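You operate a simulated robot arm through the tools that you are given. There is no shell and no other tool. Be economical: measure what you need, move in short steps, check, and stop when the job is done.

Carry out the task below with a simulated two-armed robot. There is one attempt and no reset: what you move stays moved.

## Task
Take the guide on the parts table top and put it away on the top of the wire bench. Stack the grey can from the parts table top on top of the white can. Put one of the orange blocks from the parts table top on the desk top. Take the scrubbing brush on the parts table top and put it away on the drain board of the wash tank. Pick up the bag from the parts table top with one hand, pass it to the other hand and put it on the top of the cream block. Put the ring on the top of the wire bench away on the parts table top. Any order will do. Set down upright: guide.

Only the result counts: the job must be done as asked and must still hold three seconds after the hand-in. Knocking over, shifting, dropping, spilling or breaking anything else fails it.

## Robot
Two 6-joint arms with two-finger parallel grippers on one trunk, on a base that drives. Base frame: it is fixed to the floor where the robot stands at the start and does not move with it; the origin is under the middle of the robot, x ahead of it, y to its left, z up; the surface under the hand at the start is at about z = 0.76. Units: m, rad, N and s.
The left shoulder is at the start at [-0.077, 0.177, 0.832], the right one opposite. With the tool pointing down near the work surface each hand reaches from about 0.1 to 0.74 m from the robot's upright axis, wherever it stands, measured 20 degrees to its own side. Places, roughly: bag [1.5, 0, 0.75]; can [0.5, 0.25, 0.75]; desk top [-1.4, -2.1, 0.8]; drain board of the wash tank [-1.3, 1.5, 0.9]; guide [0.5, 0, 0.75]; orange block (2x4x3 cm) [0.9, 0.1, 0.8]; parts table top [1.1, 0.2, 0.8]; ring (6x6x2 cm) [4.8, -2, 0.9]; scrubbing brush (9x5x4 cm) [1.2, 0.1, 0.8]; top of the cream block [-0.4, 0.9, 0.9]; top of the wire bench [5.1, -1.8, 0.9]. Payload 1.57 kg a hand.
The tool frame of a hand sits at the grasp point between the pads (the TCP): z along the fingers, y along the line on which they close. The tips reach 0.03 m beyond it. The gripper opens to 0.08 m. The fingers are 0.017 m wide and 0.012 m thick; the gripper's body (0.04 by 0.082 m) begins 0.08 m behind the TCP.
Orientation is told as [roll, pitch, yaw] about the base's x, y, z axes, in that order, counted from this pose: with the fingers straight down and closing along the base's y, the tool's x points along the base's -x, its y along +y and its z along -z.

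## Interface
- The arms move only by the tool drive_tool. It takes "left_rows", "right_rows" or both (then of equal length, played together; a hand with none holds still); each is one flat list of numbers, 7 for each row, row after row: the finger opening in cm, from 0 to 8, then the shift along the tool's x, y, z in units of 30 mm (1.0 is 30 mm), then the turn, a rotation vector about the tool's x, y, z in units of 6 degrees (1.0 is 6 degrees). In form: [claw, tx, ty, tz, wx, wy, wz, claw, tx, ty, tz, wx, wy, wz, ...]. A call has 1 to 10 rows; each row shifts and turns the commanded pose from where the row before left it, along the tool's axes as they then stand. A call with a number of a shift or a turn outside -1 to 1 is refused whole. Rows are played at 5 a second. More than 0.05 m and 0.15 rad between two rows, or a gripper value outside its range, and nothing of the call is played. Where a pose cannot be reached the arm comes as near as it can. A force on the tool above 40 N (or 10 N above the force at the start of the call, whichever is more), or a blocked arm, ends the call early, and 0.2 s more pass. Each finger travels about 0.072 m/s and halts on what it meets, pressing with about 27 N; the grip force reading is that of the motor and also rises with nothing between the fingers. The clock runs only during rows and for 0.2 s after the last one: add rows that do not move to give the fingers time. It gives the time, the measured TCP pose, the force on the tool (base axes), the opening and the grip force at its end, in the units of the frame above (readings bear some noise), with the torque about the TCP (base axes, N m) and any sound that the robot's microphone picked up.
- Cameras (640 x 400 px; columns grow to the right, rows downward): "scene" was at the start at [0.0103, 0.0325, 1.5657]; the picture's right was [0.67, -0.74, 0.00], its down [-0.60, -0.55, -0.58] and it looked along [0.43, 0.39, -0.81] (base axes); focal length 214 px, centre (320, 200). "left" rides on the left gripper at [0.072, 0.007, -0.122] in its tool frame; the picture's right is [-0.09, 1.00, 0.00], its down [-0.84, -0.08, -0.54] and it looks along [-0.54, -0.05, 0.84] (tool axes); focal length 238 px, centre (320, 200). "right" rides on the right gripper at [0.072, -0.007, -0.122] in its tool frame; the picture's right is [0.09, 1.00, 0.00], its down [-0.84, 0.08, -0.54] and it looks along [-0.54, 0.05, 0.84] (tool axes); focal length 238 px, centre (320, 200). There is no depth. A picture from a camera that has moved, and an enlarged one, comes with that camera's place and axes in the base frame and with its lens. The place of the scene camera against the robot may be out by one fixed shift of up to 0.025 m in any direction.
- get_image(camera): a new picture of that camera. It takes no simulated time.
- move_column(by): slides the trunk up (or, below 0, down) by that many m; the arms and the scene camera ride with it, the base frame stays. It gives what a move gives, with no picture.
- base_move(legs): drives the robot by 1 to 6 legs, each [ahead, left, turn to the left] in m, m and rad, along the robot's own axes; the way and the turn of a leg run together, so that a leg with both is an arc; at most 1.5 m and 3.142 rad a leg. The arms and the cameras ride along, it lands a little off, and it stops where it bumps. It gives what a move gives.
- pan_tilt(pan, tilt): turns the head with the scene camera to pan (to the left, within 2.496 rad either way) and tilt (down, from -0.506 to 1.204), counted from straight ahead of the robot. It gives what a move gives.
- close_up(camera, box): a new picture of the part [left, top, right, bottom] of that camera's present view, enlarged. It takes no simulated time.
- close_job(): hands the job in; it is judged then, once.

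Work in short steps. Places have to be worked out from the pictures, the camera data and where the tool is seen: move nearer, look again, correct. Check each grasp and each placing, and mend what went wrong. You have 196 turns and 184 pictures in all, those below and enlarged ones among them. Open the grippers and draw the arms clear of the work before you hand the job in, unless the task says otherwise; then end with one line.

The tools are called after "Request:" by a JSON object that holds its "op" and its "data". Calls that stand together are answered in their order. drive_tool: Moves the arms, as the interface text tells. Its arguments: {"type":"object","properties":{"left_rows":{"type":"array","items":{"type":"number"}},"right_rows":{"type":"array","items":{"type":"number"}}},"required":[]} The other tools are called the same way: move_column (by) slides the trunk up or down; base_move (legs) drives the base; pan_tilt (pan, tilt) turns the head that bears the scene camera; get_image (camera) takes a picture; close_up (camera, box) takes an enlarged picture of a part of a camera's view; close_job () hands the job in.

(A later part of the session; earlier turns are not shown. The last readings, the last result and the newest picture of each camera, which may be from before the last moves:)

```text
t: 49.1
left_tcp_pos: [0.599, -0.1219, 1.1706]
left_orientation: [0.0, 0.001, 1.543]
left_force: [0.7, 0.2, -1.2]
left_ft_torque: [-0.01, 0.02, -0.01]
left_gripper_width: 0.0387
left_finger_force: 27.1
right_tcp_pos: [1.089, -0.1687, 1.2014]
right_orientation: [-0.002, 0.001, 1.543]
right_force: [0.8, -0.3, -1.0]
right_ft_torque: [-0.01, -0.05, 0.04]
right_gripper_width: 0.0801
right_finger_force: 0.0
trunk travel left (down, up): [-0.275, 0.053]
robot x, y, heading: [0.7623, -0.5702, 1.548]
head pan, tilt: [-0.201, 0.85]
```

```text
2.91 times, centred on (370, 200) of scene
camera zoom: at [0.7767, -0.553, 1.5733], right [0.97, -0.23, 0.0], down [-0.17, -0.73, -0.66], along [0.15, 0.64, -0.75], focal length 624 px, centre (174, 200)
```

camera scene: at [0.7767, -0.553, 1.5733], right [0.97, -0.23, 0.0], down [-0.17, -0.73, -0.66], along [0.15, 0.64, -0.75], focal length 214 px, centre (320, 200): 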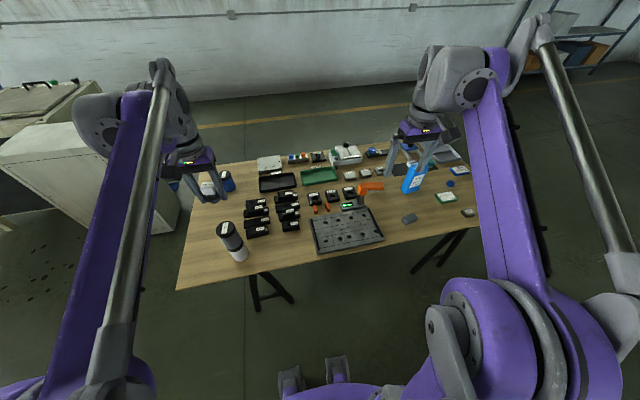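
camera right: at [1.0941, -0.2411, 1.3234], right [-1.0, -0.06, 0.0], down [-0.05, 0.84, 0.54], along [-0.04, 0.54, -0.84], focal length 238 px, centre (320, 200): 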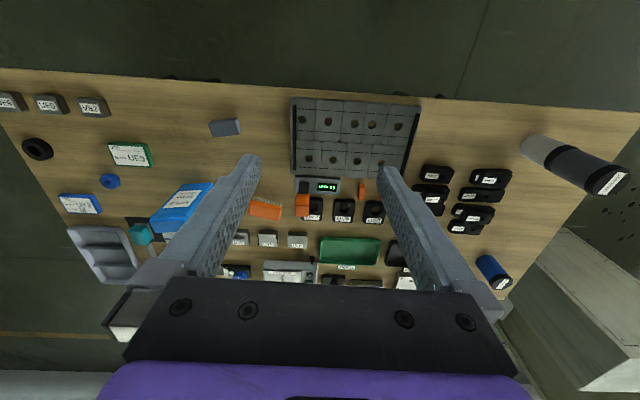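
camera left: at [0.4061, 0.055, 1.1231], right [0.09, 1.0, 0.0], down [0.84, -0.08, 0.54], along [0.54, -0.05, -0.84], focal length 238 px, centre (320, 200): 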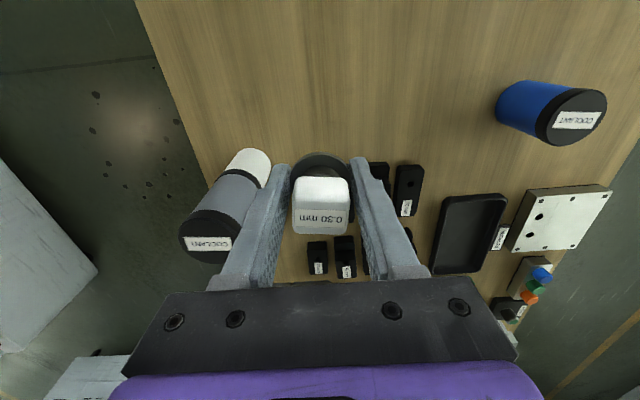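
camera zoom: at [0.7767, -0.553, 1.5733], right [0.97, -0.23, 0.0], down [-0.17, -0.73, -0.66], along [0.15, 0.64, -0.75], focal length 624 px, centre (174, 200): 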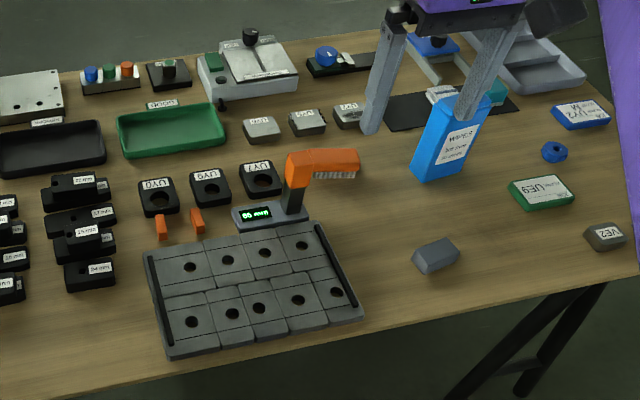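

Orange block A ≈(0.959,0.076). The bag is presumably the blue "WIPES" pack. I move the right hand over block A.

Request:
{"op": "drive_tool", "data": {"right_rows": [8, -0.8, 0.45, 0.6, 0, 0, 0, 8, -0.8, 0.45, 0.6, 0, 0, 0, 8, -0.8, 0.45, 0.6, 0, 0, 0, 8, -0.8, 0.45, 0.6, 0, 0, 0, 8, -0.8, 0.45, 0.6, 0, 0, 0, 7, -0.8, 0.45, 0.6, 0, 0, 0, 6, -0.8, 0.45, 0.6, 0, 0, 0, 5, -0.8, 0.45, 0.6, 0, 0, 0, 4.5, -0.8, 0.45, 0.6, 0, 0, 0, 4.5, -0.8, 0.45, 0.6, 0, 0, 0]}}

Request:
{"op": "get_image", "data": {"camera": "right"}}

```text
t: 51.3
left_tcp_pos: [0.5979, -0.1217, 1.1687]
left_orientation: [-0.002, -0.001, 1.542]
left_force: [0.3, -0.2, -1.6]
left_ft_torque: [-0.01, -0.01, 0.02]
left_gripper_width: 0.0387
left_finger_force: 27.1
right_tcp_pos: [0.9603, 0.0718, 1.0224]
right_orientation: [0.0, -0.001, 1.543]
right_force: [-0.5, -0.1, -0.5]
right_ft_torque: [-0.02, -0.01, 0.0]
right_gripper_width: 0.045
right_finger_force: 0.0
right hand out of reach, approached as far as the arm can: row 10
trunk travel left (down, up): [-0.275, 0.053]
robot x, y, heading: [0.7605, -0.5698, 1.54]
head pan, tilt: [-0.201, 0.85]
```

```text
148 pictures are left
camera right: at [0.966, 0.0005, 1.1425], right [-1.0, -0.06, 0.0], down [-0.05, 0.84, 0.54], along [-0.03, 0.54, -0.84], focal length 238 px, centre (320, 200)
```

right: 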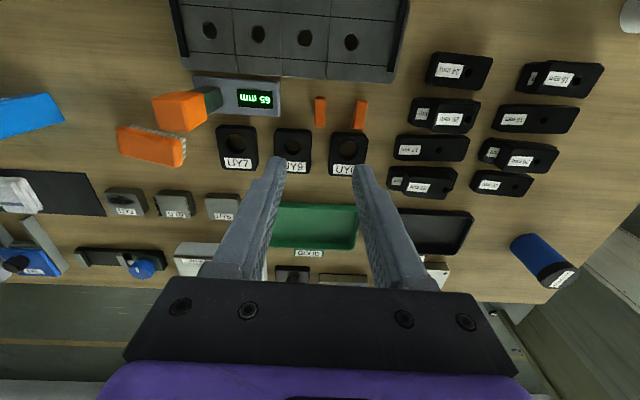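

Block A at (0.962,0.080); the reach limit is near, so I drive 7 cm closer and recompute.

Request:
{"op": "base_move", "data": {"legs": [[0.07, 0, 0]]}}

Request:
{"op": "get_image", "data": {"camera": "right"}}

```text
t: 52.3
left_tcp_pos: [0.6017, -0.0516, 1.1685]
left_orientation: [0.0, 0.0, 1.543]
left_force: [-0.9, 0.2, -0.3]
left_ft_torque: [-0.04, 0.03, 0.01]
left_gripper_width: 0.0389
left_finger_force: 26.9
right_tcp_pos: [0.9627, 0.1428, 1.021]
right_orientation: [0.0, 0.002, 1.543]
right_force: [0.2, 0.3, 0.0]
right_ft_torque: [-0.07, -0.02, -0.05]
right_gripper_width: 0.0449
right_finger_force: 0.0
trunk travel left (down, up): [-0.275, 0.053]
robot x, y, heading: [0.763, -0.5031, 1.539]
head pan, tilt: [-0.201, 0.85]
```

```text
147 pictures are left
camera right: at [0.9678, 0.07, 1.1428], right [-1.0, -0.07, 0.0], down [-0.05, 0.84, 0.54], along [-0.04, 0.54, -0.84], focal length 238 px, centre (320, 200)
```

right: 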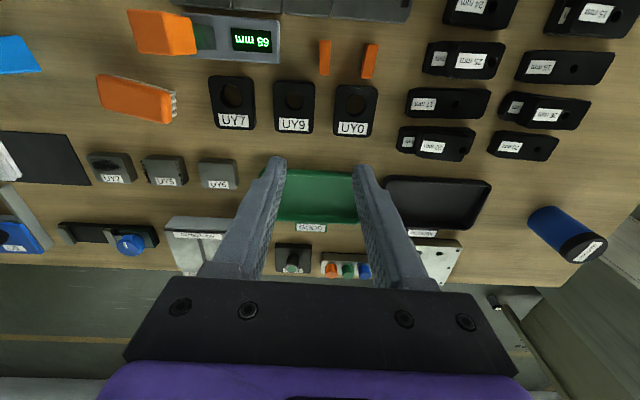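

Correct back 6 cm and descend to 0.89 for a check.

Request:
{"op": "drive_tool", "data": {"right_rows": [4.5, 0.7, 0.03, 0.5, 0, 0, 0, 4.5, 0.7, 0.03, 0.7, 0, 0, 0, 4.5, 0.67, 0.03, 0.7, 0, 0, 0, 4.5, 0, 0, 0.8, 0, 0, 0, 4.5, 0, 0, 0.8, 0, 0, 0, 4.5, 0, 0, 0.8, 0, 0, 0, 4.5, 0, 0, 0, 0, 0, 0]}}

Request:
{"op": "get_image", "data": {"camera": "right"}}

```text
t: 53.9
left_tcp_pos: [0.6008, -0.0526, 1.1714]
left_orientation: [-0.001, 0.0, 1.543]
left_force: [0.0, 0.1, -1.7]
left_ft_torque: [0.02, -0.03, 0.01]
left_gripper_width: 0.0387
left_finger_force: 26.7
right_tcp_pos: [0.9576, 0.0789, 0.8929]
right_orientation: [-0.002, 0.0, 1.541]
right_force: [-0.6, 0.3, 0.1]
right_ft_torque: [0.03, -0.01, 0.0]
right_gripper_width: 0.0449
right_finger_force: 0.0
trunk travel left (down, up): [-0.275, 0.053]
robot x, y, heading: [0.7626, -0.4992, 1.542]
head pan, tilt: [-0.201, 0.85]
```

```text
146 pictures are left
camera right: at [0.963, 0.0078, 1.0151], right [-1.0, -0.07, 0.0], down [-0.05, 0.84, 0.54], along [-0.04, 0.54, -0.84], focal length 238 px, centre (320, 200)
```

right: 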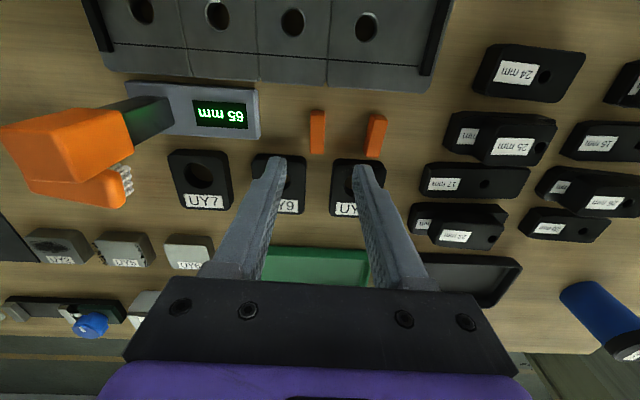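

Aligned. Descend 9.5 cm and close on the block.

Request:
{"op": "drive_tool", "data": {"right_rows": [4.5, 0, -0.08, 0.8, 0, 0, 0, 4.5, 0, 0, 0.8, 0, 0, 0, 4.5, 0, 0, 0.8, 0, 0, 0, 4.5, 0, 0, 0.7, 0, 0, 0, 4.5, 0, 0, 0, 0, 0, 0, 2, 0, 0, 0, 0, 0, 0, 1, 0, 0, 0, 0, 0, 0, 0.5, 0, 0, 0, 0, 0, 0, 0.5, 0, 0, 0, 0, 0, 0]}}

Request:
{"op": "get_image", "data": {"camera": "right"}}

```text
t: 55.9
left_tcp_pos: [0.5997, -0.0516, 1.1703]
left_orientation: [-0.001, 0.001, 1.542]
left_force: [0.2, 0.4, -1.1]
left_ft_torque: [0.01, 0.0, 0.02]
left_gripper_width: 0.0387
left_finger_force: 26.9
right_tcp_pos: [0.9612, 0.08, 0.8008]
right_orientation: [-0.001, -0.001, 1.543]
right_force: [-0.1, -0.1, 0.0]
right_ft_torque: [-0.03, -0.03, -0.04]
right_gripper_width: 0.0141
right_finger_force: 27.1
trunk travel left (down, up): [-0.275, 0.053]
robot x, y, heading: [0.765, -0.5005, 1.539]
head pan, tilt: [-0.201, 0.85]
```

```text
145 pictures are left
camera right: at [0.9665, 0.0078, 0.9206], right [-1.0, -0.07, 0.0], down [-0.05, 0.84, 0.54], along [-0.04, 0.54, -0.84], focal length 238 px, centre (320, 200)
```

right: 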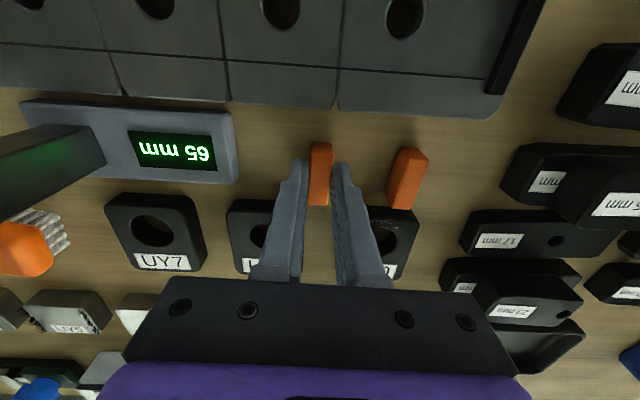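

Gripped at 1.4 cm. Lift and verify.

Request:
{"op": "drive_tool", "data": {"right_rows": [0.5, 0, 0, -0.5, 0, 0, 0, 0.5, 0, 0, -0.8, 0, 0, 0, 0.5, 0, 0, -1, 0, 0, 0, 0.5, 0, 0, -1, 0, 0, 0, 0.5, 0.3, 0, -1, 0, 0, 0, 0.5, 0.6, 0, -1, 0, 0, 0, 0.5, 0.6, 0, -1, 0, 0, 0, 0.5, 0.6, 0, -1, 0, 0, 0, 0.5, 0.6, 0, -1, 0, 0, 0, 0.5, 0.6, 0, -1, 0, 0, 0]}}

Request:
{"op": "get_image", "data": {"camera": "right"}}

Request:
{"op": "get_image", "data": {"camera": "scene"}}

```text
t: 58.1
left_tcp_pos: [0.5996, -0.053, 1.1713]
left_orientation: [-0.002, 0.001, 1.544]
left_force: [0.8, 0.1, -2.4]
left_ft_torque: [0.01, -0.04, -0.01]
left_gripper_width: 0.039
left_finger_force: 27.6
right_tcp_pos: [0.9578, -0.0212, 1.0782]
right_orientation: [-0.001, -0.002, 1.544]
right_force: [0.2, 0.1, -1.2]
right_ft_torque: [-0.02, 0.0, 0.01]
right_gripper_width: 0.0142
right_finger_force: 27.3
trunk travel left (down, up): [-0.275, 0.053]
robot x, y, heading: [0.7659, -0.5001, 1.54]
head pan, tilt: [-0.201, 0.85]
```

```text
144 pictures are left
camera right: at [0.9617, -0.0932, 1.1983], right [-1.0, -0.07, 0.0], down [-0.05, 0.84, 0.54], along [-0.04, 0.54, -0.84], focal length 238 px, centre (320, 200)
```

right: 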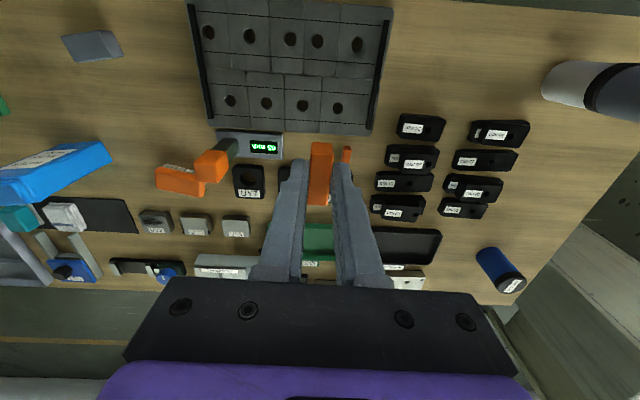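

```text
143 pictures are left
camera scene: at [0.7784, -0.4837, 1.5732], right [0.97, -0.23, 0.0], down [-0.17, -0.73, -0.66], along [0.15, 0.64, -0.75], focal length 214 px, centre (320, 200)
```

scene: 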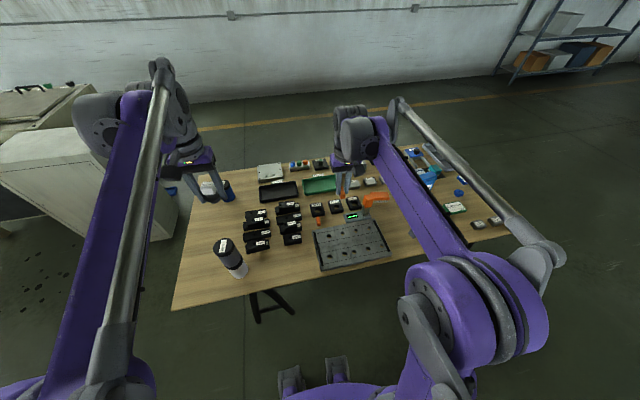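

Block secured; stack intact. I back off, turn to face -x and drive along toward the desk area.

Request:
{"op": "base_move", "data": {"legs": [[-0.17, 0, 0], [0, 0, 1.6], [1.45, 0, 0]]}}

Request:
{"op": "pan_tilt", "data": {"pan": 0.9, "tilt": 0.6}}

Request:
{"op": "get_image", "data": {"camera": "scene"}}

```text
t: 70.4
left_tcp_pos: [-1.1719, -0.8279, 1.1692]
left_orientation: [0.0, 0.002, 3.139]
left_force: [0.5, 0.5, -1.0]
left_ft_torque: [0.0, 0.04, 0.01]
left_gripper_width: 0.039
left_finger_force: 27.2
right_tcp_pos: [-1.2121, -0.4738, 1.0771]
right_orientation: [0.0, -0.001, 3.139]
right_force: [-0.1, -0.5, -0.9]
right_ft_torque: [-0.05, -0.02, -0.02]
right_gripper_width: 0.0142
right_finger_force: 27.8
trunk travel left (down, up): [-0.275, 0.053]
robot x, y, heading: [-0.7271, -0.6582, 3.135]
head pan, tilt: [-0.201, 0.85]
```

```text
t: 71.7
left_tcp_pos: [-1.1724, -0.828, 1.169]
left_orientation: [0.001, 0.001, 3.137]
left_force: [0.5, -0.2, -1.4]
left_ft_torque: [0.0, -0.01, -0.02]
left_gripper_width: 0.0388
left_finger_force: 26.6
right_tcp_pos: [-1.2114, -0.4732, 1.0774]
right_orientation: [-0.001, 0.002, 3.139]
right_force: [-0.2, -0.2, -1.0]
right_ft_torque: [0.01, -0.02, -0.02]
right_gripper_width: 0.0144
right_finger_force: 27.2
trunk travel left (down, up): [-0.275, 0.053]
robot x, y, heading: [-0.7257, -0.6558, 3.14]
head pan, tilt: [0.901, 0.6]
```

```text
142 pictures are left
camera scene: at [-0.7428, -0.7402, 1.5941], right [-0.78, 0.62, 0.0], down [0.35, 0.44, -0.82], along [-0.52, -0.64, -0.57], focal length 214 px, centre (320, 200)
```

scene: 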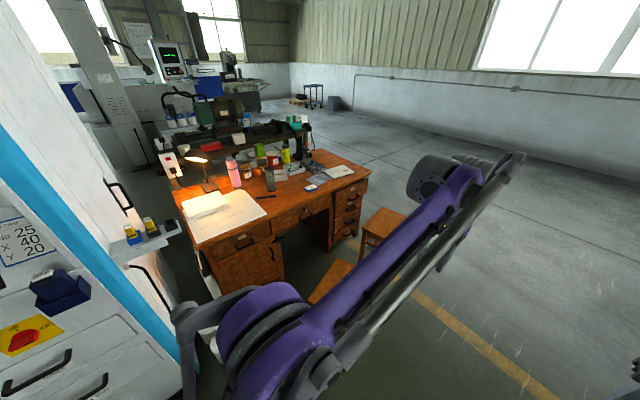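

Desk bare spot ≈(-1.2,-1.77) between the paper and drawers; a stool stands around (-1.3,-1.3). I turn left to face the desk.

Request:
{"op": "base_move", "data": {"legs": [[0, 0, 1.571], [0.4, 0, 0]]}}

Request:
{"op": "pan_tilt", "data": {"pan": -0.5, "tilt": 0.9}}

Request:
{"op": "get_image", "data": {"camera": "scene"}}

Request:
{"op": "get_image", "data": {"camera": "right"}}

```text
t: 78.0
left_tcp_pos: [-0.5593, -1.5059, 1.1706]
left_orientation: [-0.001, -0.002, -1.581]
left_force: [0.6, -0.1, -2.2]
left_ft_torque: [0.02, 0.04, 0.01]
left_gripper_width: 0.0387
left_finger_force: 27.6
right_tcp_pos: [-0.914, -1.5436, 1.0765]
right_orientation: [0.0, -0.001, -1.582]
right_force: [0.4, 0.2, -0.2]
right_ft_torque: [0.03, -0.01, 0.0]
right_gripper_width: 0.0143
right_finger_force: 26.9
trunk travel left (down, up): [-0.275, 0.053]
robot x, y, heading: [-0.7309, -1.0562, -1.581]
head pan, tilt: [0.901, 0.6]
```

```text
t: 79.6
left_tcp_pos: [-0.5588, -1.5061, 1.1698]
left_orientation: [0.001, 0.0, -1.58]
left_force: [0.8, 0.5, -1.0]
left_ft_torque: [0.02, -0.03, -0.03]
left_gripper_width: 0.0385
left_finger_force: 27.2
right_tcp_pos: [-0.9141, -1.5439, 1.0778]
right_orientation: [0.0, 0.001, -1.581]
right_force: [-0.3, -0.1, -0.9]
right_ft_torque: [0.0, 0.0, 0.02]
right_gripper_width: 0.0142
right_finger_force: 26.8
trunk travel left (down, up): [-0.275, 0.053]
robot x, y, heading: [-0.7278, -1.0593, -1.579]
head pan, tilt: [-0.499, 0.901]
```

```text
141 pictures are left
camera scene: at [-0.7688, -1.1005, 1.5694], right [-0.87, 0.49, 0.0], down [0.38, 0.68, -0.62], along [-0.3, -0.54, -0.78], focal length 214 px, centre (320, 200)
```

scene: 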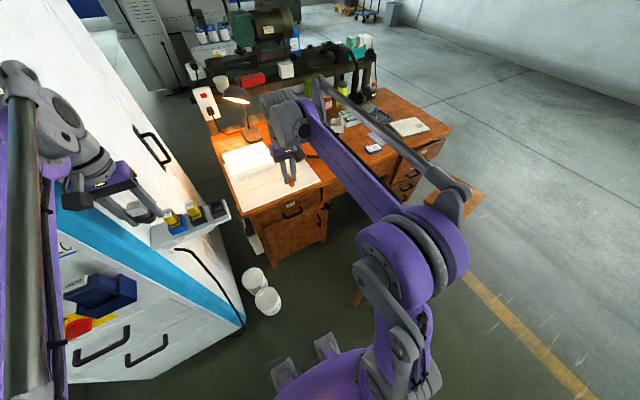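

```text
140 pictures are left
camera right: at [-0.9203, -1.4712, 1.1978], right [1.0, 0.08, 0.0], down [0.07, -0.84, 0.54], along [0.04, -0.54, -0.84], focal length 238 px, centre (320, 200)
```

right: 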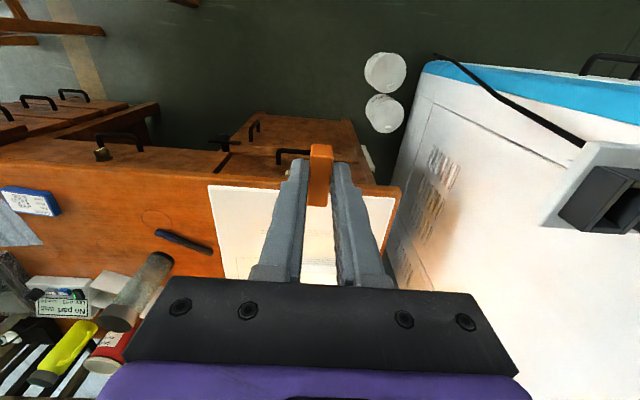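

The left hand is near the cabinet, so I retract it toward the body first, then drive 0.13 right and 0.11 ahead.

Request:
{"op": "drive_tool", "data": {"left_rows": [2, 0.9, -0.2, 0, 0, 0, 0, 2, 0.9, -0.2, 0, 0, 0, 0, 2, 0.9, -0.2, 0, 0, 0, 0, 2, 0.9, -0.2, 0, 0, 0, 0, 2, 0.9, -0.2, 0, 0, 0, 0, 2, 0, 0, 0, 0, 0, 0]}}

Request:
{"op": "base_move", "data": {"legs": [[0, -0.13, 0], [0.11, 0, 0]]}}

Request:
{"op": "get_image", "data": {"camera": "right"}}

```text
t: 81.0
left_tcp_pos: [-0.5882, -1.3717, 1.1679]
left_orientation: [0.0, 0.001, -1.581]
left_force: [0.1, -1.0, -1.5]
left_ft_torque: [-0.03, -0.04, 0.0]
left_gripper_width: 0.0388
left_finger_force: 27.2
right_tcp_pos: [-0.9146, -1.544, 1.0772]
right_orientation: [0.001, 0.0, -1.583]
right_force: [0.8, -0.2, -1.1]
right_ft_torque: [0.03, -0.03, 0.0]
right_gripper_width: 0.0144
right_finger_force: 26.9
trunk travel left (down, up): [-0.275, 0.053]
robot x, y, heading: [-0.7318, -1.0605, -1.581]
head pan, tilt: [-0.499, 0.901]
```

```text
t: 83.5
left_tcp_pos: [-0.7176, -1.4759, 1.1672]
left_orientation: [0.001, -0.001, -1.58]
left_force: [0.8, -0.5, -1.5]
left_ft_torque: [0.04, 0.01, -0.01]
left_gripper_width: 0.0388
left_finger_force: 27.3
right_tcp_pos: [-1.0456, -1.6488, 1.0788]
right_orientation: [0.0, 0.001, -1.58]
right_force: [0.8, 0.0, -1.4]
right_ft_torque: [0.0, 0.0, 0.01]
right_gripper_width: 0.014
right_finger_force: 27.1
trunk travel left (down, up): [-0.275, 0.053]
robot x, y, heading: [-0.8599, -1.1684, -1.578]
head pan, tilt: [-0.499, 0.901]
```

```text
139 pictures are left
camera right: at [-1.0507, -1.5769, 1.1978], right [1.0, 0.08, 0.0], down [0.07, -0.84, 0.54], along [0.05, -0.54, -0.84], focal length 238 px, centre (320, 200)
```

right: 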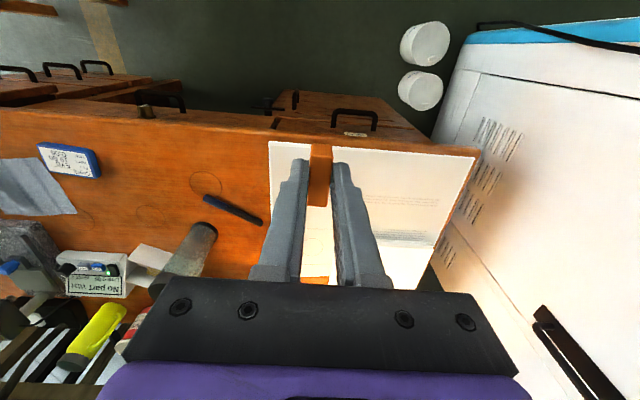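

Bare target spot at (-1.21,-1.745). I move the right hand there and lower partway.

Request:
{"op": "drive_tool", "data": {"right_rows": [0.5, -0.54, -0.9, 0, 0, 0, 0, 0.5, -0.54, -0.9, 0, 0, 0, 0, 0.5, -0.54, -0.9, 0, 0, 0, 0, 0.5, -0.54, -0.9, 0, 0, 0, 0, 0.5, -0.54, -0.9, 0, 0, 0, 0, 0.5, -0.54, -0.9, 0, 0, 0, 0, 0.5, 0, 0, 0.9, 0, 0, 0, 0.5, 0, 0, 0.9, 0, 0, 0, 0.5, 0, 0, 0.9, 0, 0, 0, 0.5, 0, 0, 0.9, 0, 0, 0]}}

Request:
{"op": "get_image", "data": {"camera": "right"}}

```text
t: 85.7
left_tcp_pos: [-0.7181, -1.4763, 1.1684]
left_orientation: [0.0, 0.0, -1.58]
left_force: [-0.8, -0.1, -1.3]
left_ft_torque: [0.0, -0.01, -0.01]
left_gripper_width: 0.0389
left_finger_force: 26.9
right_tcp_pos: [-1.2088, -1.7452, 0.9688]
right_orientation: [0.0, 0.0, -1.579]
right_force: [0.0, -0.1, -0.4]
right_ft_torque: [0.02, 0.03, -0.02]
right_gripper_width: 0.0144
right_finger_force: 26.8
trunk travel left (down, up): [-0.275, 0.053]
robot x, y, heading: [-0.8636, -1.1639, -1.577]
head pan, tilt: [-0.499, 0.901]
```

```text
138 pictures are left
camera right: at [-1.2143, -1.6736, 1.0903], right [1.0, 0.08, 0.0], down [0.07, -0.84, 0.54], along [0.05, -0.54, -0.84], focal length 238 px, centre (320, 200)
```

right: 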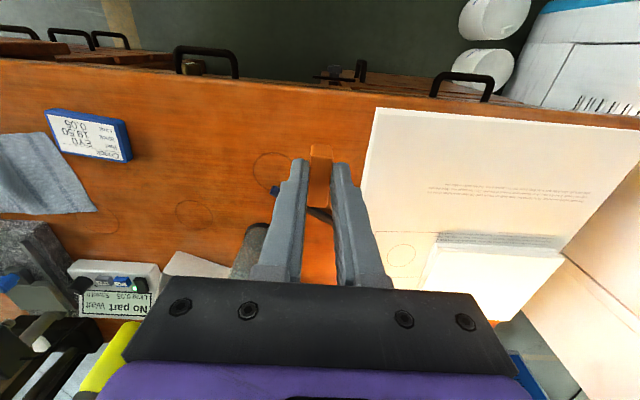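

Landing point is too near the edge; I go 3 cm further in and lower gently to contact.

Request:
{"op": "drive_tool", "data": {"right_rows": [0.5, -1, 0, 0, 0, 0, 0, 0.5, 0, 0, 0.9, 0, 0, 0, 0.5, 0, 0, 0.9, 0, 0, 0, 0.5, 0, 0, 0.9, 0, 0, 0, 0.5, 0, 0, 0.6, 0, 0, 0, 0.5, 0, 0, 0.2, 0, 0, 0, 0.5, 0, 0, 0.2, 0, 0, 0, 0.5, 0, 0, 0, 0, 0, 0]}}

Request:
{"op": "get_image", "data": {"camera": "right"}}

```text
t: 87.5
left_tcp_pos: [-0.7176, -1.4768, 1.1685]
left_orientation: [-0.001, 0.0, -1.58]
left_force: [-0.3, 0.0, -0.8]
left_ft_torque: [-0.02, 0.03, 0.01]
left_gripper_width: 0.0386
left_finger_force: 26.7
right_tcp_pos: [-1.2086, -1.7746, 0.8575]
right_orientation: [0.0, 0.0, -1.58]
right_force: [0.4, -1.3, -0.7]
right_ft_torque: [0.01, -0.03, 0.04]
right_gripper_width: 0.0144
right_finger_force: 27.0
trunk travel left (down, up): [-0.275, 0.053]
robot x, y, heading: [-0.8636, -1.1672, -1.58]
head pan, tilt: [-0.499, 0.901]
```

```text
137 pictures are left
camera right: at [-1.2145, -1.7025, 0.9785], right [1.0, 0.08, 0.0], down [0.07, -0.84, 0.54], along [0.05, -0.54, -0.84], focal length 238 px, centre (320, 200)
```

right: 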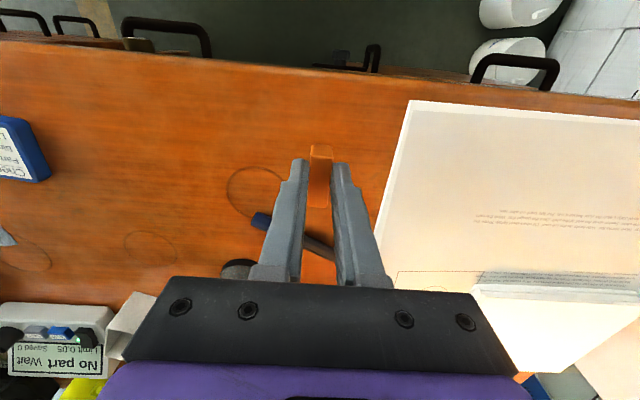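

No contact yet at z 0.8575; keep lowering in small steps.

Request:
{"op": "drive_tool", "data": {"right_rows": [0.5, 0, 0, 0.2, 0, 0, 0, 0.5, 0, 0, 0.15, 0, 0, 0, 0.5, 0, 0, 0.1, 0, 0, 0, 0.5, 0, 0, 0, 0, 0, 0]}}

```text
t: 88.5
left_tcp_pos: [-0.7178, -1.4769, 1.1677]
left_orientation: [0.001, 0.0, -1.579]
left_force: [0.6, 0.1, -1.1]
left_ft_torque: [0.05, 0.04, 0.02]
left_gripper_width: 0.0388
left_finger_force: 27.1
right_tcp_pos: [-1.2084, -1.7762, 0.8439]
right_orientation: [0.0, -0.001, -1.578]
right_force: [0.5, 0.1, -1.1]
right_ft_torque: [0.01, 0.0, 0.03]
right_gripper_width: 0.0145
right_finger_force: 27.1
trunk travel left (down, up): [-0.275, 0.053]
robot x, y, heading: [-0.8594, -1.1669, -1.576]
head pan, tilt: [-0.499, 0.901]
```

Request:
{"op": "drive_tool", "data": {"right_rows": [0.5, 0, 0, 0.12, 0, 0, 0, 0.5, 0, 0, 0.12, 0, 0, 0, 0.5, 0, 0, 0, 0, 0, 0]}}

Request:
{"op": "get_image", "data": {"camera": "right"}}

```text
t: 89.3
left_tcp_pos: [-0.7176, -1.477, 1.1677]
left_orientation: [0.001, 0.0, -1.58]
left_force: [0.1, 0.0, -0.7]
left_ft_torque: [0.0, -0.01, 0.01]
left_gripper_width: 0.0388
left_finger_force: 27.3
right_tcp_pos: [-1.2084, -1.7742, 0.8379]
right_orientation: [0.001, 0.0, -1.58]
right_force: [-0.1, 0.7, -0.8]
right_ft_torque: [0.01, -0.04, 0.01]
right_gripper_width: 0.0143
right_finger_force: 26.6
trunk travel left (down, up): [-0.275, 0.053]
robot x, y, heading: [-0.8621, -1.1674, -1.582]
head pan, tilt: [-0.499, 0.901]
```

```text
136 pictures are left
camera right: at [-1.2145, -1.7028, 0.9583], right [1.0, 0.08, 0.0], down [0.07, -0.84, 0.54], along [0.05, -0.54, -0.84], focal length 238 px, centre (320, 200)
```

right: 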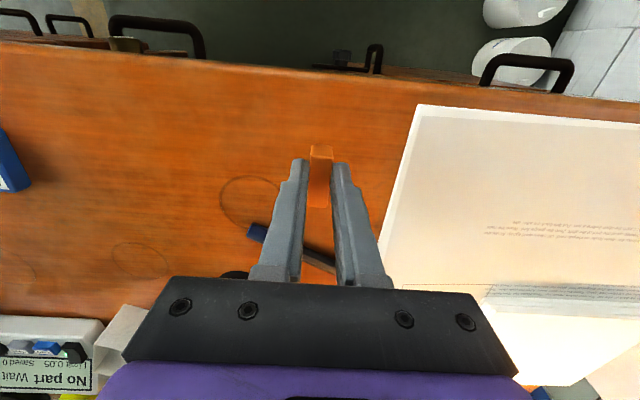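

Still free. Continue 4 small steps; the contact force should show.

Request:
{"op": "drive_tool", "data": {"right_rows": [0.5, 0, 0, 0.12, 0, 0, 0, 0.5, 0, 0, 0.12, 0, 0, 0, 0.5, 0, 0, 0.12, 0, 0, 0, 0.5, 0, 0, 0, 0, 0, 0]}}

```text
t: 90.3
left_tcp_pos: [-0.7186, -1.4765, 1.1684]
left_orientation: [0.0, 0.0, -1.58]
left_force: [-0.7, -0.3, -1.4]
left_ft_torque: [-0.01, -0.05, -0.01]
left_gripper_width: 0.0387
left_finger_force: 26.7
right_tcp_pos: [-1.2087, -1.7756, 0.8277]
right_orientation: [0.0, 0.001, -1.581]
right_force: [-0.1, 0.6, -1.3]
right_ft_torque: [0.01, -0.03, -0.01]
right_gripper_width: 0.0144
right_finger_force: 27.0
trunk travel left (down, up): [-0.275, 0.053]
robot x, y, heading: [-0.8612, -1.1627, -1.585]
head pan, tilt: [-0.499, 0.901]
```

Request:
{"op": "drive_tool", "data": {"right_rows": [0.5, 0, 0, 0.12, 0, 0, 0, 0.5, 0, 0, 0.12, 0, 0, 0, 0.5, 0, 0, 0.12, 0, 0, 0, 0.5, 0, 0, 0, 0, 0, 0]}}

Request:
{"op": "close_up", "data": {"camera": "right", "box": [240, 110, 400, 210]}}

```text
t: 91.3
left_tcp_pos: [-0.7176, -1.477, 1.1688]
left_orientation: [-0.001, 0.0, -1.58]
left_force: [1.1, -0.3, -0.8]
left_ft_torque: [0.01, 0.01, 0.01]
left_gripper_width: 0.0388
left_finger_force: 26.6
right_tcp_pos: [-1.2082, -1.775, 0.8167]
right_orientation: [0.001, 0.0, -1.581]
right_force: [0.1, 0.7, -1.2]
right_ft_torque: [0.03, -0.02, 0.01]
right_gripper_width: 0.0141
right_finger_force: 26.8
trunk travel left (down, up): [-0.275, 0.053]
robot x, y, heading: [-0.8626, -1.1631, -1.579]
head pan, tilt: [-0.499, 0.901]
```

```text
4.00 times, centred on (320, 160) of right
camera zoom: at [-1.2137, -1.7029, 0.9367], right [1.0, 0.08, 0.0], down [0.07, -0.84, 0.54], along [0.05, -0.54, -0.84], focal length 953 px, centre (320, 360)
```

zoom: 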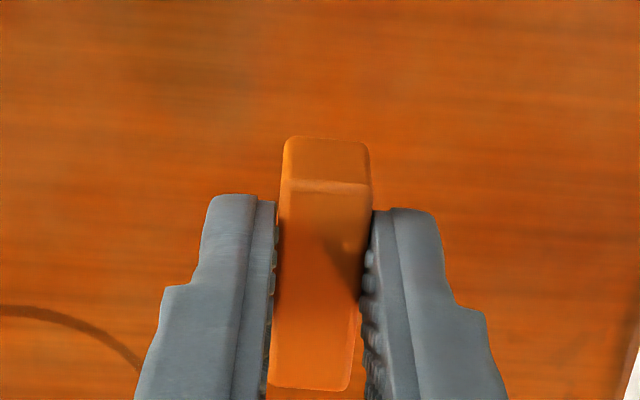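

Still airborne; continue lowering.

Request:
{"op": "drive_tool", "data": {"right_rows": [0.5, 0, 0, 0.12, 0, 0, 0, 0.5, 0, 0, 0.12, 0, 0, 0, 0.5, 0, 0, 0, 0, 0, 0]}}

Request:
{"op": "drive_tool", "data": {"right_rows": [0.5, 0, 0, 0.1, 0, 0, 0, 0.5, 0, 0, 0.1, 0, 0, 0, 0.5, 0, 0, 0, 0, 0, 0]}}

```text
t: 92.1
left_tcp_pos: [-0.718, -1.4766, 1.169]
left_orientation: [-0.002, 0.001, -1.578]
left_force: [0.0, -0.1, -2.4]
left_ft_torque: [0.0, -0.02, 0.01]
left_gripper_width: 0.0386
left_finger_force: 27.1
right_tcp_pos: [-1.2082, -1.777, 0.8069]
right_orientation: [0.001, -0.001, -1.581]
right_force: [-0.5, -0.5, -1.5]
right_ft_torque: [0.01, -0.01, 0.02]
right_gripper_width: 0.0143
right_finger_force: 26.9
trunk travel left (down, up): [-0.275, 0.053]
robot x, y, heading: [-0.8616, -1.1639, -1.578]
head pan, tilt: [-0.499, 0.901]
```

```text
t: 92.9
left_tcp_pos: [-0.7172, -1.4763, 1.1685]
left_orientation: [0.001, 0.001, -1.58]
left_force: [-0.6, -0.1, -0.8]
left_ft_torque: [0.0, -0.01, 0.0]
left_gripper_width: 0.0387
left_finger_force: 27.8
right_tcp_pos: [-1.2076, -1.7751, 0.8034]
right_orientation: [0.001, 0.0, -1.581]
right_force: [0.1, -0.4, -1.1]
right_ft_torque: [0.01, 0.0, 0.01]
right_gripper_width: 0.0143
right_finger_force: 26.9
trunk travel left (down, up): [-0.275, 0.053]
robot x, y, heading: [-0.8593, -1.1634, -1.578]
head pan, tilt: [-0.499, 0.901]
```

Request:
{"op": "drive_tool", "data": {"right_rows": [0.5, 0, 0, 0.1, 0, 0, 0, 0.5, 0, 0, 0.1, 0, 0, 0, 0.5, 0, 0, 0.1, 0, 0, 0, 0.5, 0, 0, 0, 0, 0, 0]}}

Request:
{"op": "close_up", "data": {"camera": "right", "box": [240, 110, 400, 210]}}

```text
t: 93.9
left_tcp_pos: [-0.7162, -1.4749, 1.1691]
left_orientation: [0.0, -0.002, -1.579]
left_force: [-0.3, 0.2, -1.2]
left_ft_torque: [-0.02, 0.01, 0.04]
left_gripper_width: 0.0388
left_finger_force: 26.9
right_tcp_pos: [-1.2077, -1.774, 0.7956]
right_orientation: [0.0, -0.002, -1.581]
right_force: [-2.3, -2.3, 24.3]
right_ft_torque: [-0.08, 0.08, 0.0]
right_gripper_width: 0.0145
right_finger_force: 27.1
trunk travel left (down, up): [-0.275, 0.053]
robot x, y, heading: [-0.8644, -1.1645, -1.581]
head pan, tilt: [-0.499, 0.901]
```

```text
4.00 times, centred on (320, 160) of right
camera zoom: at [-1.2133, -1.7014, 0.9157], right [1.0, 0.08, 0.0], down [0.07, -0.84, 0.54], along [0.04, -0.54, -0.84], focal length 953 px, centre (320, 360)
```

zoom: 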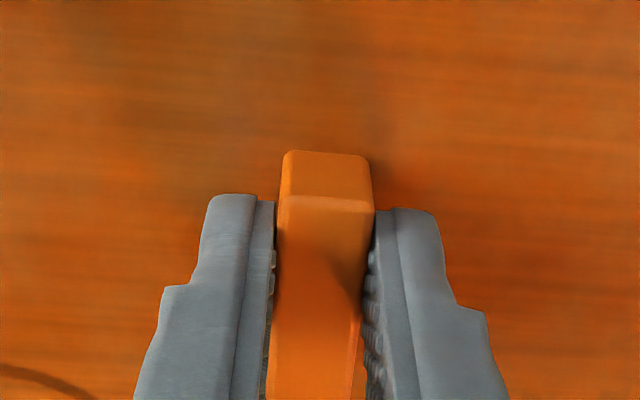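

Contact at z≈0.796 (desk surface ≈0.755). Release and rise.

Request:
{"op": "drive_tool", "data": {"right_rows": [0.5, 0, 0, -0.05, 0, 0, 0, 0.5, 0, 0, 0, 0, 0, 0, 3, 0, 0, 0, 0, 0, 0, 4, 0, 0, 0, 0, 0, 0, 4, 0, 0, -0.5, 0, 0, 0, 4, 0, 0, -1, 0, 0, 0, 4, 0, 0, -1, 0, 0, 0, 4, 0, 0, -1, 0, 0, 0, 4, 0, 0, -1, 0, 0, 0, 4, 0, 0, -1, 0, 0, 0]}}

Request:
{"op": "get_image", "data": {"camera": "right"}}

```text
t: 96.1
left_tcp_pos: [-0.7178, -1.4766, 1.1683]
left_orientation: [-0.001, 0.0, -1.58]
left_force: [0.5, -0.2, -0.3]
left_ft_torque: [-0.01, 0.03, -0.03]
left_gripper_width: 0.0388
left_finger_force: 26.7
right_tcp_pos: [-1.2081, -1.7747, 0.9606]
right_orientation: [-0.001, 0.001, -1.581]
right_force: [0.3, -0.1, 0.0]
right_ft_torque: [0.01, 0.0, 0.01]
right_gripper_width: 0.0401
right_finger_force: 0.2
trunk travel left (down, up): [-0.275, 0.053]
robot x, y, heading: [-0.8633, -1.1665, -1.578]
head pan, tilt: [-0.499, 0.901]
```

```text
133 pictures are left
camera right: at [-1.2138, -1.7023, 1.0823], right [1.0, 0.08, 0.0], down [0.07, -0.84, 0.54], along [0.05, -0.54, -0.84], focal length 238 px, centre (320, 200)
```

right: 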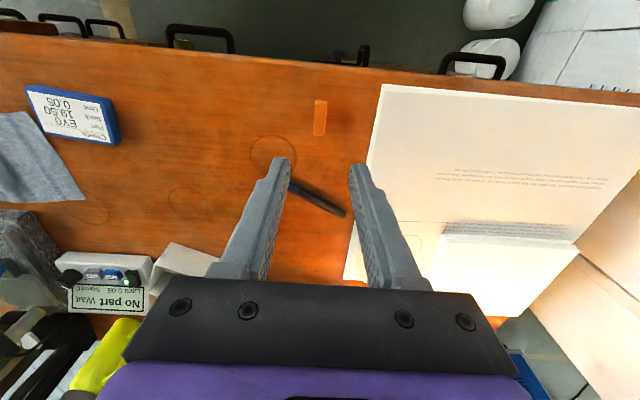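

Block is placed on bare desk. Retract the right hand to travel pose, then back off, turn, and drive toward the wire bench.

Request:
{"op": "drive_tool", "data": {"right_rows": [4, 0, 0, -0.9, 0, 0, 0, 4, 0, 0, -0.9, 0, 0, 0, 4, 0.7, 0.4, -0.8, 0, 0, 0, 4, 0.7, 0.4, -0.8, 0, 0, 0, 4, 0.7, 0.4, -0.8, 0, 0, 0, 4, 0.7, 0.4, -0.8, 0, 0, 0, 4, 0.7, 0.4, -0.5, 0, 0, 0, 4, 0.7, 0.4, 0, 0, 0, 0]}}

Request:
{"op": "base_move", "data": {"legs": [[-0.5, 0, 0], [0, 0, 1.58], [1.5, 0, 0], [1.5, 0, 0]]}}

Request:
{"op": "pan_tilt", "data": {"pan": -0.3, "tilt": 0.3}}

Request:
{"op": "get_image", "data": {"camera": "scene"}}

```text
t: 97.9
left_tcp_pos: [-0.7172, -1.4754, 1.1694]
left_orientation: [-0.001, 0.0, -1.58]
left_force: [-0.7, 0.0, -1.3]
left_ft_torque: [-0.01, 0.01, -0.02]
left_gripper_width: 0.0388
left_finger_force: 27.2
right_tcp_pos: [-1.1342, -1.648, 1.1256]
right_orientation: [0.0, -0.001, -1.58]
right_force: [-0.1, 0.1, -0.4]
right_ft_torque: [-0.02, 0.02, -0.01]
right_gripper_width: 0.0399
right_finger_force: 0.1
trunk travel left (down, up): [-0.275, 0.053]
robot x, y, heading: [-0.8613, -1.1649, -1.584]
head pan, tilt: [-0.499, 0.901]
```

```text
t: 118.9
left_tcp_pos: [2.4715, -0.3948, 1.1688]
left_orientation: [0.0, 0.002, 0.063]
left_force: [0.1, 0.2, -0.6]
left_ft_torque: [0.03, 0.03, -0.04]
left_gripper_width: 0.0388
left_finger_force: 26.4
right_tcp_pos: [2.6752, -0.7986, 1.1269]
right_orientation: [0.0, -0.001, 0.063]
right_force: [0.5, 0.5, -0.2]
right_ft_torque: [-0.01, 0.0, -0.03]
right_gripper_width: 0.0399
right_finger_force: 0.1
trunk travel left (down, up): [-0.275, 0.053]
robot x, y, heading: [2.1712, -0.561, 0.063]
head pan, tilt: [-0.499, 0.901]
```

```text
t: 119.9
left_tcp_pos: [2.4723, -0.3942, 1.1682]
left_orientation: [0.001, 0.0, 0.063]
left_force: [-0.7, 0.3, -1.4]
left_ft_torque: [0.0, 0.05, 0.03]
left_gripper_width: 0.0386
left_finger_force: 27.1
right_tcp_pos: [2.6746, -0.7978, 1.1265]
right_orientation: [-0.001, 0.0, 0.063]
right_force: [-0.1, -0.4, 1.0]
right_ft_torque: [0.02, 0.02, 0.0]
right_gripper_width: 0.0401
right_finger_force: 0.0
trunk travel left (down, up): [-0.275, 0.053]
robot x, y, heading: [2.1711, -0.561, 0.064]
head pan, tilt: [-0.3, 0.3]
```

```text
132 pictures are left
camera scene: at [2.2188, -0.6015, 1.6215], right [-0.23, -0.97, 0.0], down [-0.29, 0.07, -0.95], along [0.93, -0.22, -0.3], focal length 214 px, centre (320, 200)
```

scene: 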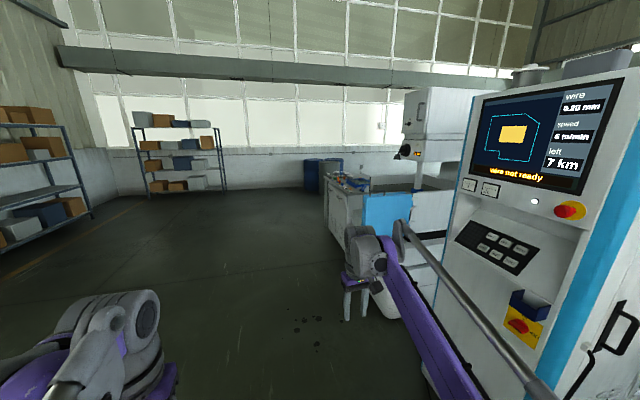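

The wire bench is visible ahead right at ≈(5.1,-1.75). I drive on and look from nearer.

Request:
{"op": "base_move", "data": {"legs": [[0, 0, -0.12], [1.5, 0, 0], [0.7, 0, 0]]}}

Request:
{"op": "pan_tilt", "data": {"pan": -0.9, "tilt": 0.55}}

Request:
{"op": "get_image", "data": {"camera": "scene"}}

```text
t: 131.3
left_tcp_pos: [4.6853, -0.6004, 1.1698]
left_orientation: [0.001, 0.0, -0.081]
left_force: [-0.4, 0.2, -0.8]
left_ft_torque: [0.02, 0.0, 0.01]
left_gripper_width: 0.039
left_finger_force: 27.1
right_tcp_pos: [4.8281, -1.029, 1.1258]
right_orientation: [-0.002, 0.0, -0.081]
right_force: [-0.2, -0.8, -0.3]
right_ft_torque: [0.01, -0.01, 0.01]
right_gripper_width: 0.04
right_finger_force: 0.1
trunk travel left (down, up): [-0.275, 0.053]
robot x, y, heading: [4.3663, -0.7198, -0.085]
head pan, tilt: [-0.3, 0.3]
```

```text
t: 132.3
left_tcp_pos: [4.6862, -0.6001, 1.1686]
left_orientation: [0.0, 0.0, -0.083]
left_force: [0.2, -0.1, -1.1]
left_ft_torque: [0.0, 0.01, 0.0]
left_gripper_width: 0.039
left_finger_force: 26.8
right_tcp_pos: [4.8283, -1.0283, 1.1264]
right_orientation: [-0.001, 0.0, -0.082]
right_force: [0.6, -0.2, 0.7]
right_ft_torque: [0.02, 0.03, 0.02]
right_gripper_width: 0.04
right_finger_force: 0.1
trunk travel left (down, up): [-0.275, 0.053]
robot x, y, heading: [4.3664, -0.7195, -0.081]
head pan, tilt: [-0.901, 0.55]
```

```text
131 pictures are left
camera scene: at [4.3718, -0.8084, 1.5987], right [-0.83, -0.56, 0.0], down [-0.29, 0.43, -0.85], along [0.47, -0.71, -0.52], focal length 214 px, centre (320, 200)
```

scene: 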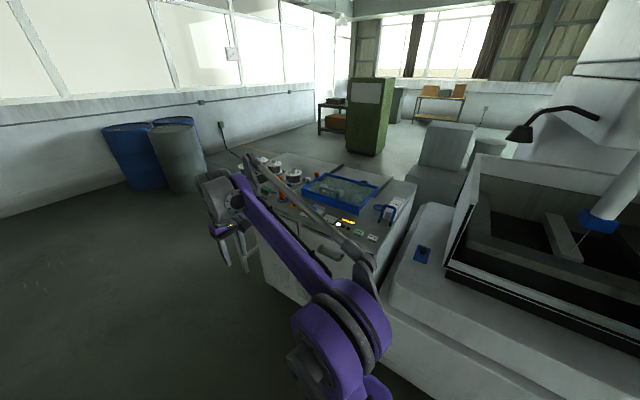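

The bench top is crowded; I zoom in.

Request:
{"op": "close_up", "data": {"camera": "scene", "box": [230, 140, 430, 265]}}

Request:
{"op": "get_image", "data": {"camera": "right"}}

```text
3.20 times, centred on (330, 202) of scene
camera zoom: at [4.3718, -0.8084, 1.5987], right [-0.83, -0.56, 0.0], down [-0.29, 0.43, -0.85], along [0.47, -0.71, -0.52], focal length 686 px, centre (288, 192)
```

zoom: 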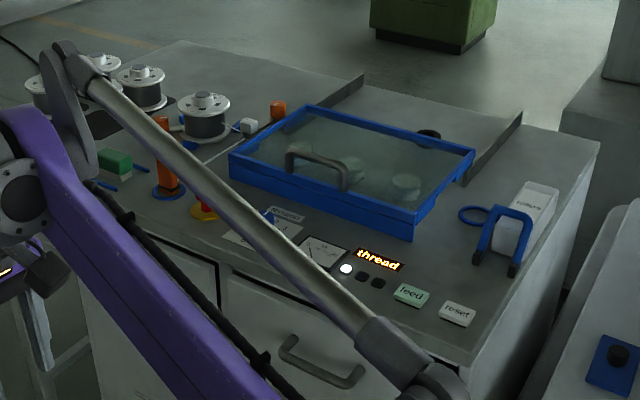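

```text
129 pictures are left
camera right: at [4.7569, -1.0293, 1.247], right [-0.01, 1.0, 0.0], down [0.84, 0.01, 0.54], along [0.54, 0.01, -0.84], focal length 238 px, centre (320, 200)
```

right: 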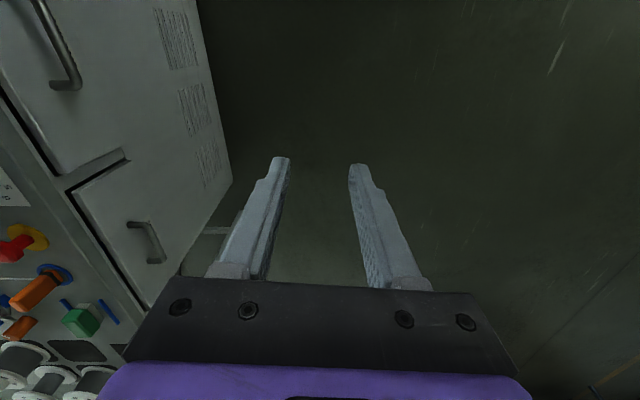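

Bench front edge is y≈-1.52, spanning x≈4.5–5.6. I position in front of it facing -y.

Request:
{"op": "base_move", "data": {"legs": [[0.4, 0, 0], [0, 0, -1.49]]}}

Request:
{"op": "pan_tilt", "data": {"pan": 0, "tilt": 0.7}}

Request:
{"op": "get_image", "data": {"camera": "scene"}}

Request:
{"op": "get_image", "data": {"camera": "right"}}

```text
t: 138.4
left_tcp_pos: [4.8979, -1.0625, 1.1695]
left_orientation: [0.001, 0.001, -1.567]
left_force: [-0.7, 0.2, -0.8]
left_ft_torque: [0.03, -0.03, -0.02]
left_gripper_width: 0.0388
left_finger_force: 27.1
right_tcp_pos: [4.4827, -1.2407, 1.1261]
right_orientation: [-0.001, 0.0, -1.567]
right_force: [-0.4, 0.3, 0.7]
right_ft_torque: [0.03, -0.04, 0.0]
right_gripper_width: 0.0399
right_finger_force: 0.2
trunk travel left (down, up): [-0.275, 0.053]
robot x, y, heading: [4.75, -0.7488, -1.565]
head pan, tilt: [-0.901, 0.55]
```

```text
t: 139.6
left_tcp_pos: [4.8977, -1.0613, 1.1681]
left_orientation: [0.001, 0.0, -1.567]
left_force: [0.9, 0.0, -0.2]
left_ft_torque: [-0.04, -0.01, 0.03]
left_gripper_width: 0.0387
left_finger_force: 27.2
right_tcp_pos: [4.4824, -1.2409, 1.1253]
right_orientation: [-0.001, -0.001, -1.567]
right_force: [0.1, -0.5, -0.1]
right_ft_torque: [-0.01, 0.02, 0.04]
right_gripper_width: 0.04
right_finger_force: 0.1
trunk travel left (down, up): [-0.275, 0.053]
robot x, y, heading: [4.751, -0.7516, -1.57]
head pan, tilt: [0.0, 0.7]
```

```text
128 pictures are left
camera scene: at [4.7481, -0.8126, 1.5855], right [-1.0, 0.0, 0.0], down [0.0, 0.64, -0.77], along [0.0, -0.77, -0.64], focal length 214 px, centre (320, 200)
```

scene: 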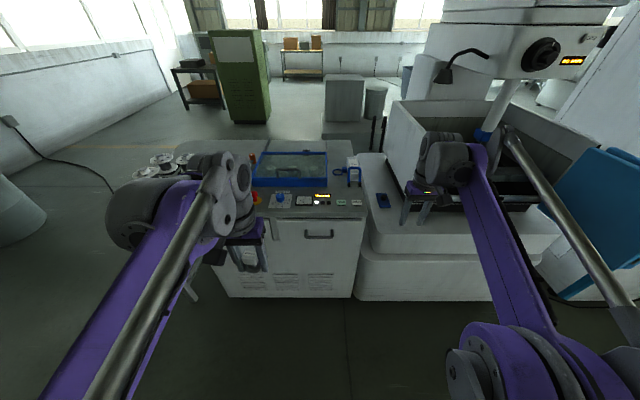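

```text
127 pictures are left
camera right: at [4.4761, -1.1683, 1.247], right [1.0, 0.1, 0.0], down [0.08, -0.84, 0.54], along [0.05, -0.54, -0.84], focal length 238 px, centre (320, 200)
```

right: 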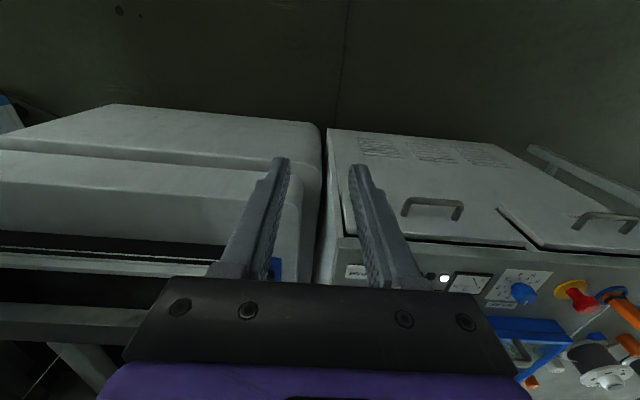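

Request:
{"op": "close_up", "data": {"camera": "scene", "box": [130, 130, 390, 230]}}

```text
2.46 times, centred on (260, 180) of scene
camera zoom: at [4.7481, -0.8126, 1.5855], right [-1.0, 0.0, 0.0], down [0.0, 0.64, -0.77], along [0.0, -0.77, -0.64], focal length 528 px, centre (468, 249)
```

zoom: 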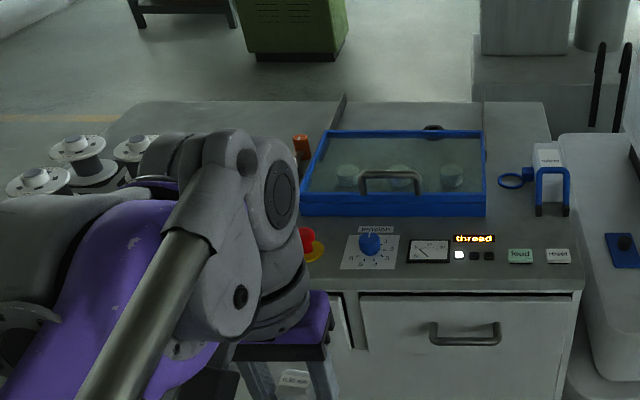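

Candidates: a blue ring at (4.65,-1.88) and a black one behind the cover at ≈(4.84,-2.13). I shift the right hand inward and up, then drive closer for hand-camera views.

Request:
{"op": "drive_tool", "data": {"right_rows": [4, 0.5, 0.8, -0.8, 0, 0, 0, 4, 0.5, 0.8, -0.8, 0, 0, 0, 4, 0.5, 0.8, -0.8, 0, 0, 0, 4, 0.5, 0.8, -0.8, 0, 0, 0], "left_rows": [2, 0, 0.8, 0, 0, 0, 0, 2, 0, 0.8, 0, 0, 0, 0, 2, 0, 0.8, 0, 0, 0, 0, 2, 0, 0.8, 0, 0, 0, 0]}}

Request:
{"op": "base_move", "data": {"legs": [[0.38, 0, 0]]}}

Request:
{"op": "get_image", "data": {"camera": "right"}}

Request:
{"op": "get_image", "data": {"camera": "scene"}}

```text
t: 140.6
left_tcp_pos: [4.9951, -1.0604, 1.1692]
left_orientation: [0.001, 0.0, -1.568]
left_force: [-0.3, -0.3, -0.3]
left_ft_torque: [0.02, -0.01, -0.02]
left_gripper_width: 0.0392
left_finger_force: 26.5
right_tcp_pos: [4.5767, -1.1791, 1.2211]
right_orientation: [-0.002, -0.001, -1.567]
right_force: [0.5, -0.2, 0.7]
right_ft_torque: [-0.04, -0.01, 0.02]
right_gripper_width: 0.0399
right_finger_force: 0.1
trunk travel left (down, up): [-0.275, 0.053]
robot x, y, heading: [4.7522, -0.756, -1.564]
head pan, tilt: [0.0, 0.7]
```

```text
t: 143.0
left_tcp_pos: [4.9985, -1.4333, 1.1684]
left_orientation: [-0.001, -0.001, -1.562]
left_force: [0.1, -0.6, 0.2]
left_ft_torque: [0.03, 0.02, 0.02]
left_gripper_width: 0.0388
left_finger_force: 26.8
right_tcp_pos: [4.5808, -1.5542, 1.2212]
right_orientation: [-0.001, 0.001, -1.562]
right_force: [-0.7, -0.1, 0.7]
right_ft_torque: [0.0, -0.02, 0.03]
right_gripper_width: 0.0399
right_finger_force: 0.0
trunk travel left (down, up): [-0.275, 0.053]
robot x, y, heading: [4.7512, -1.1286, -1.563]
head pan, tilt: [0.0, 0.7]
```

```text
125 pictures are left
camera right: at [4.5742, -1.4819, 1.3423], right [0.99, 0.1, 0.0], down [0.08, -0.84, 0.54], along [0.05, -0.54, -0.84], focal length 238 px, centre (320, 200)
```

right: 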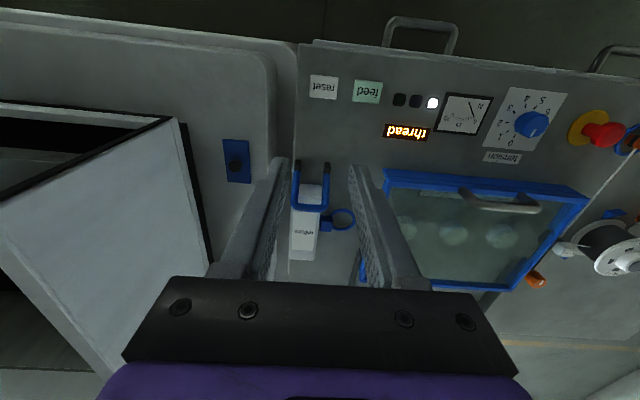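

```text
124 pictures are left
camera scene: at [4.7506, -1.1855, 1.5854], right [-1.0, -0.01, 0.0], down [-0.01, 0.64, -0.77], along [0.01, -0.77, -0.64], focal length 214 px, centre (320, 200)
```

scene: 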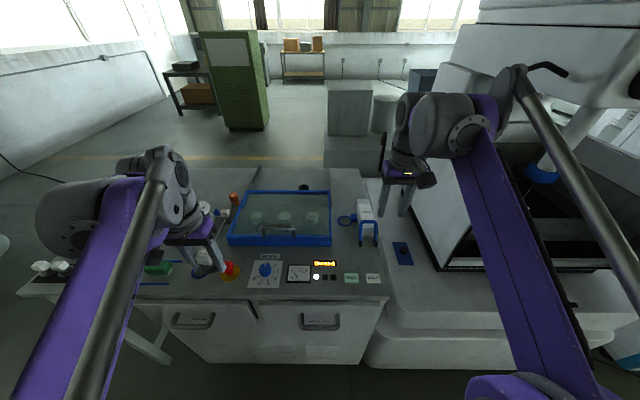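

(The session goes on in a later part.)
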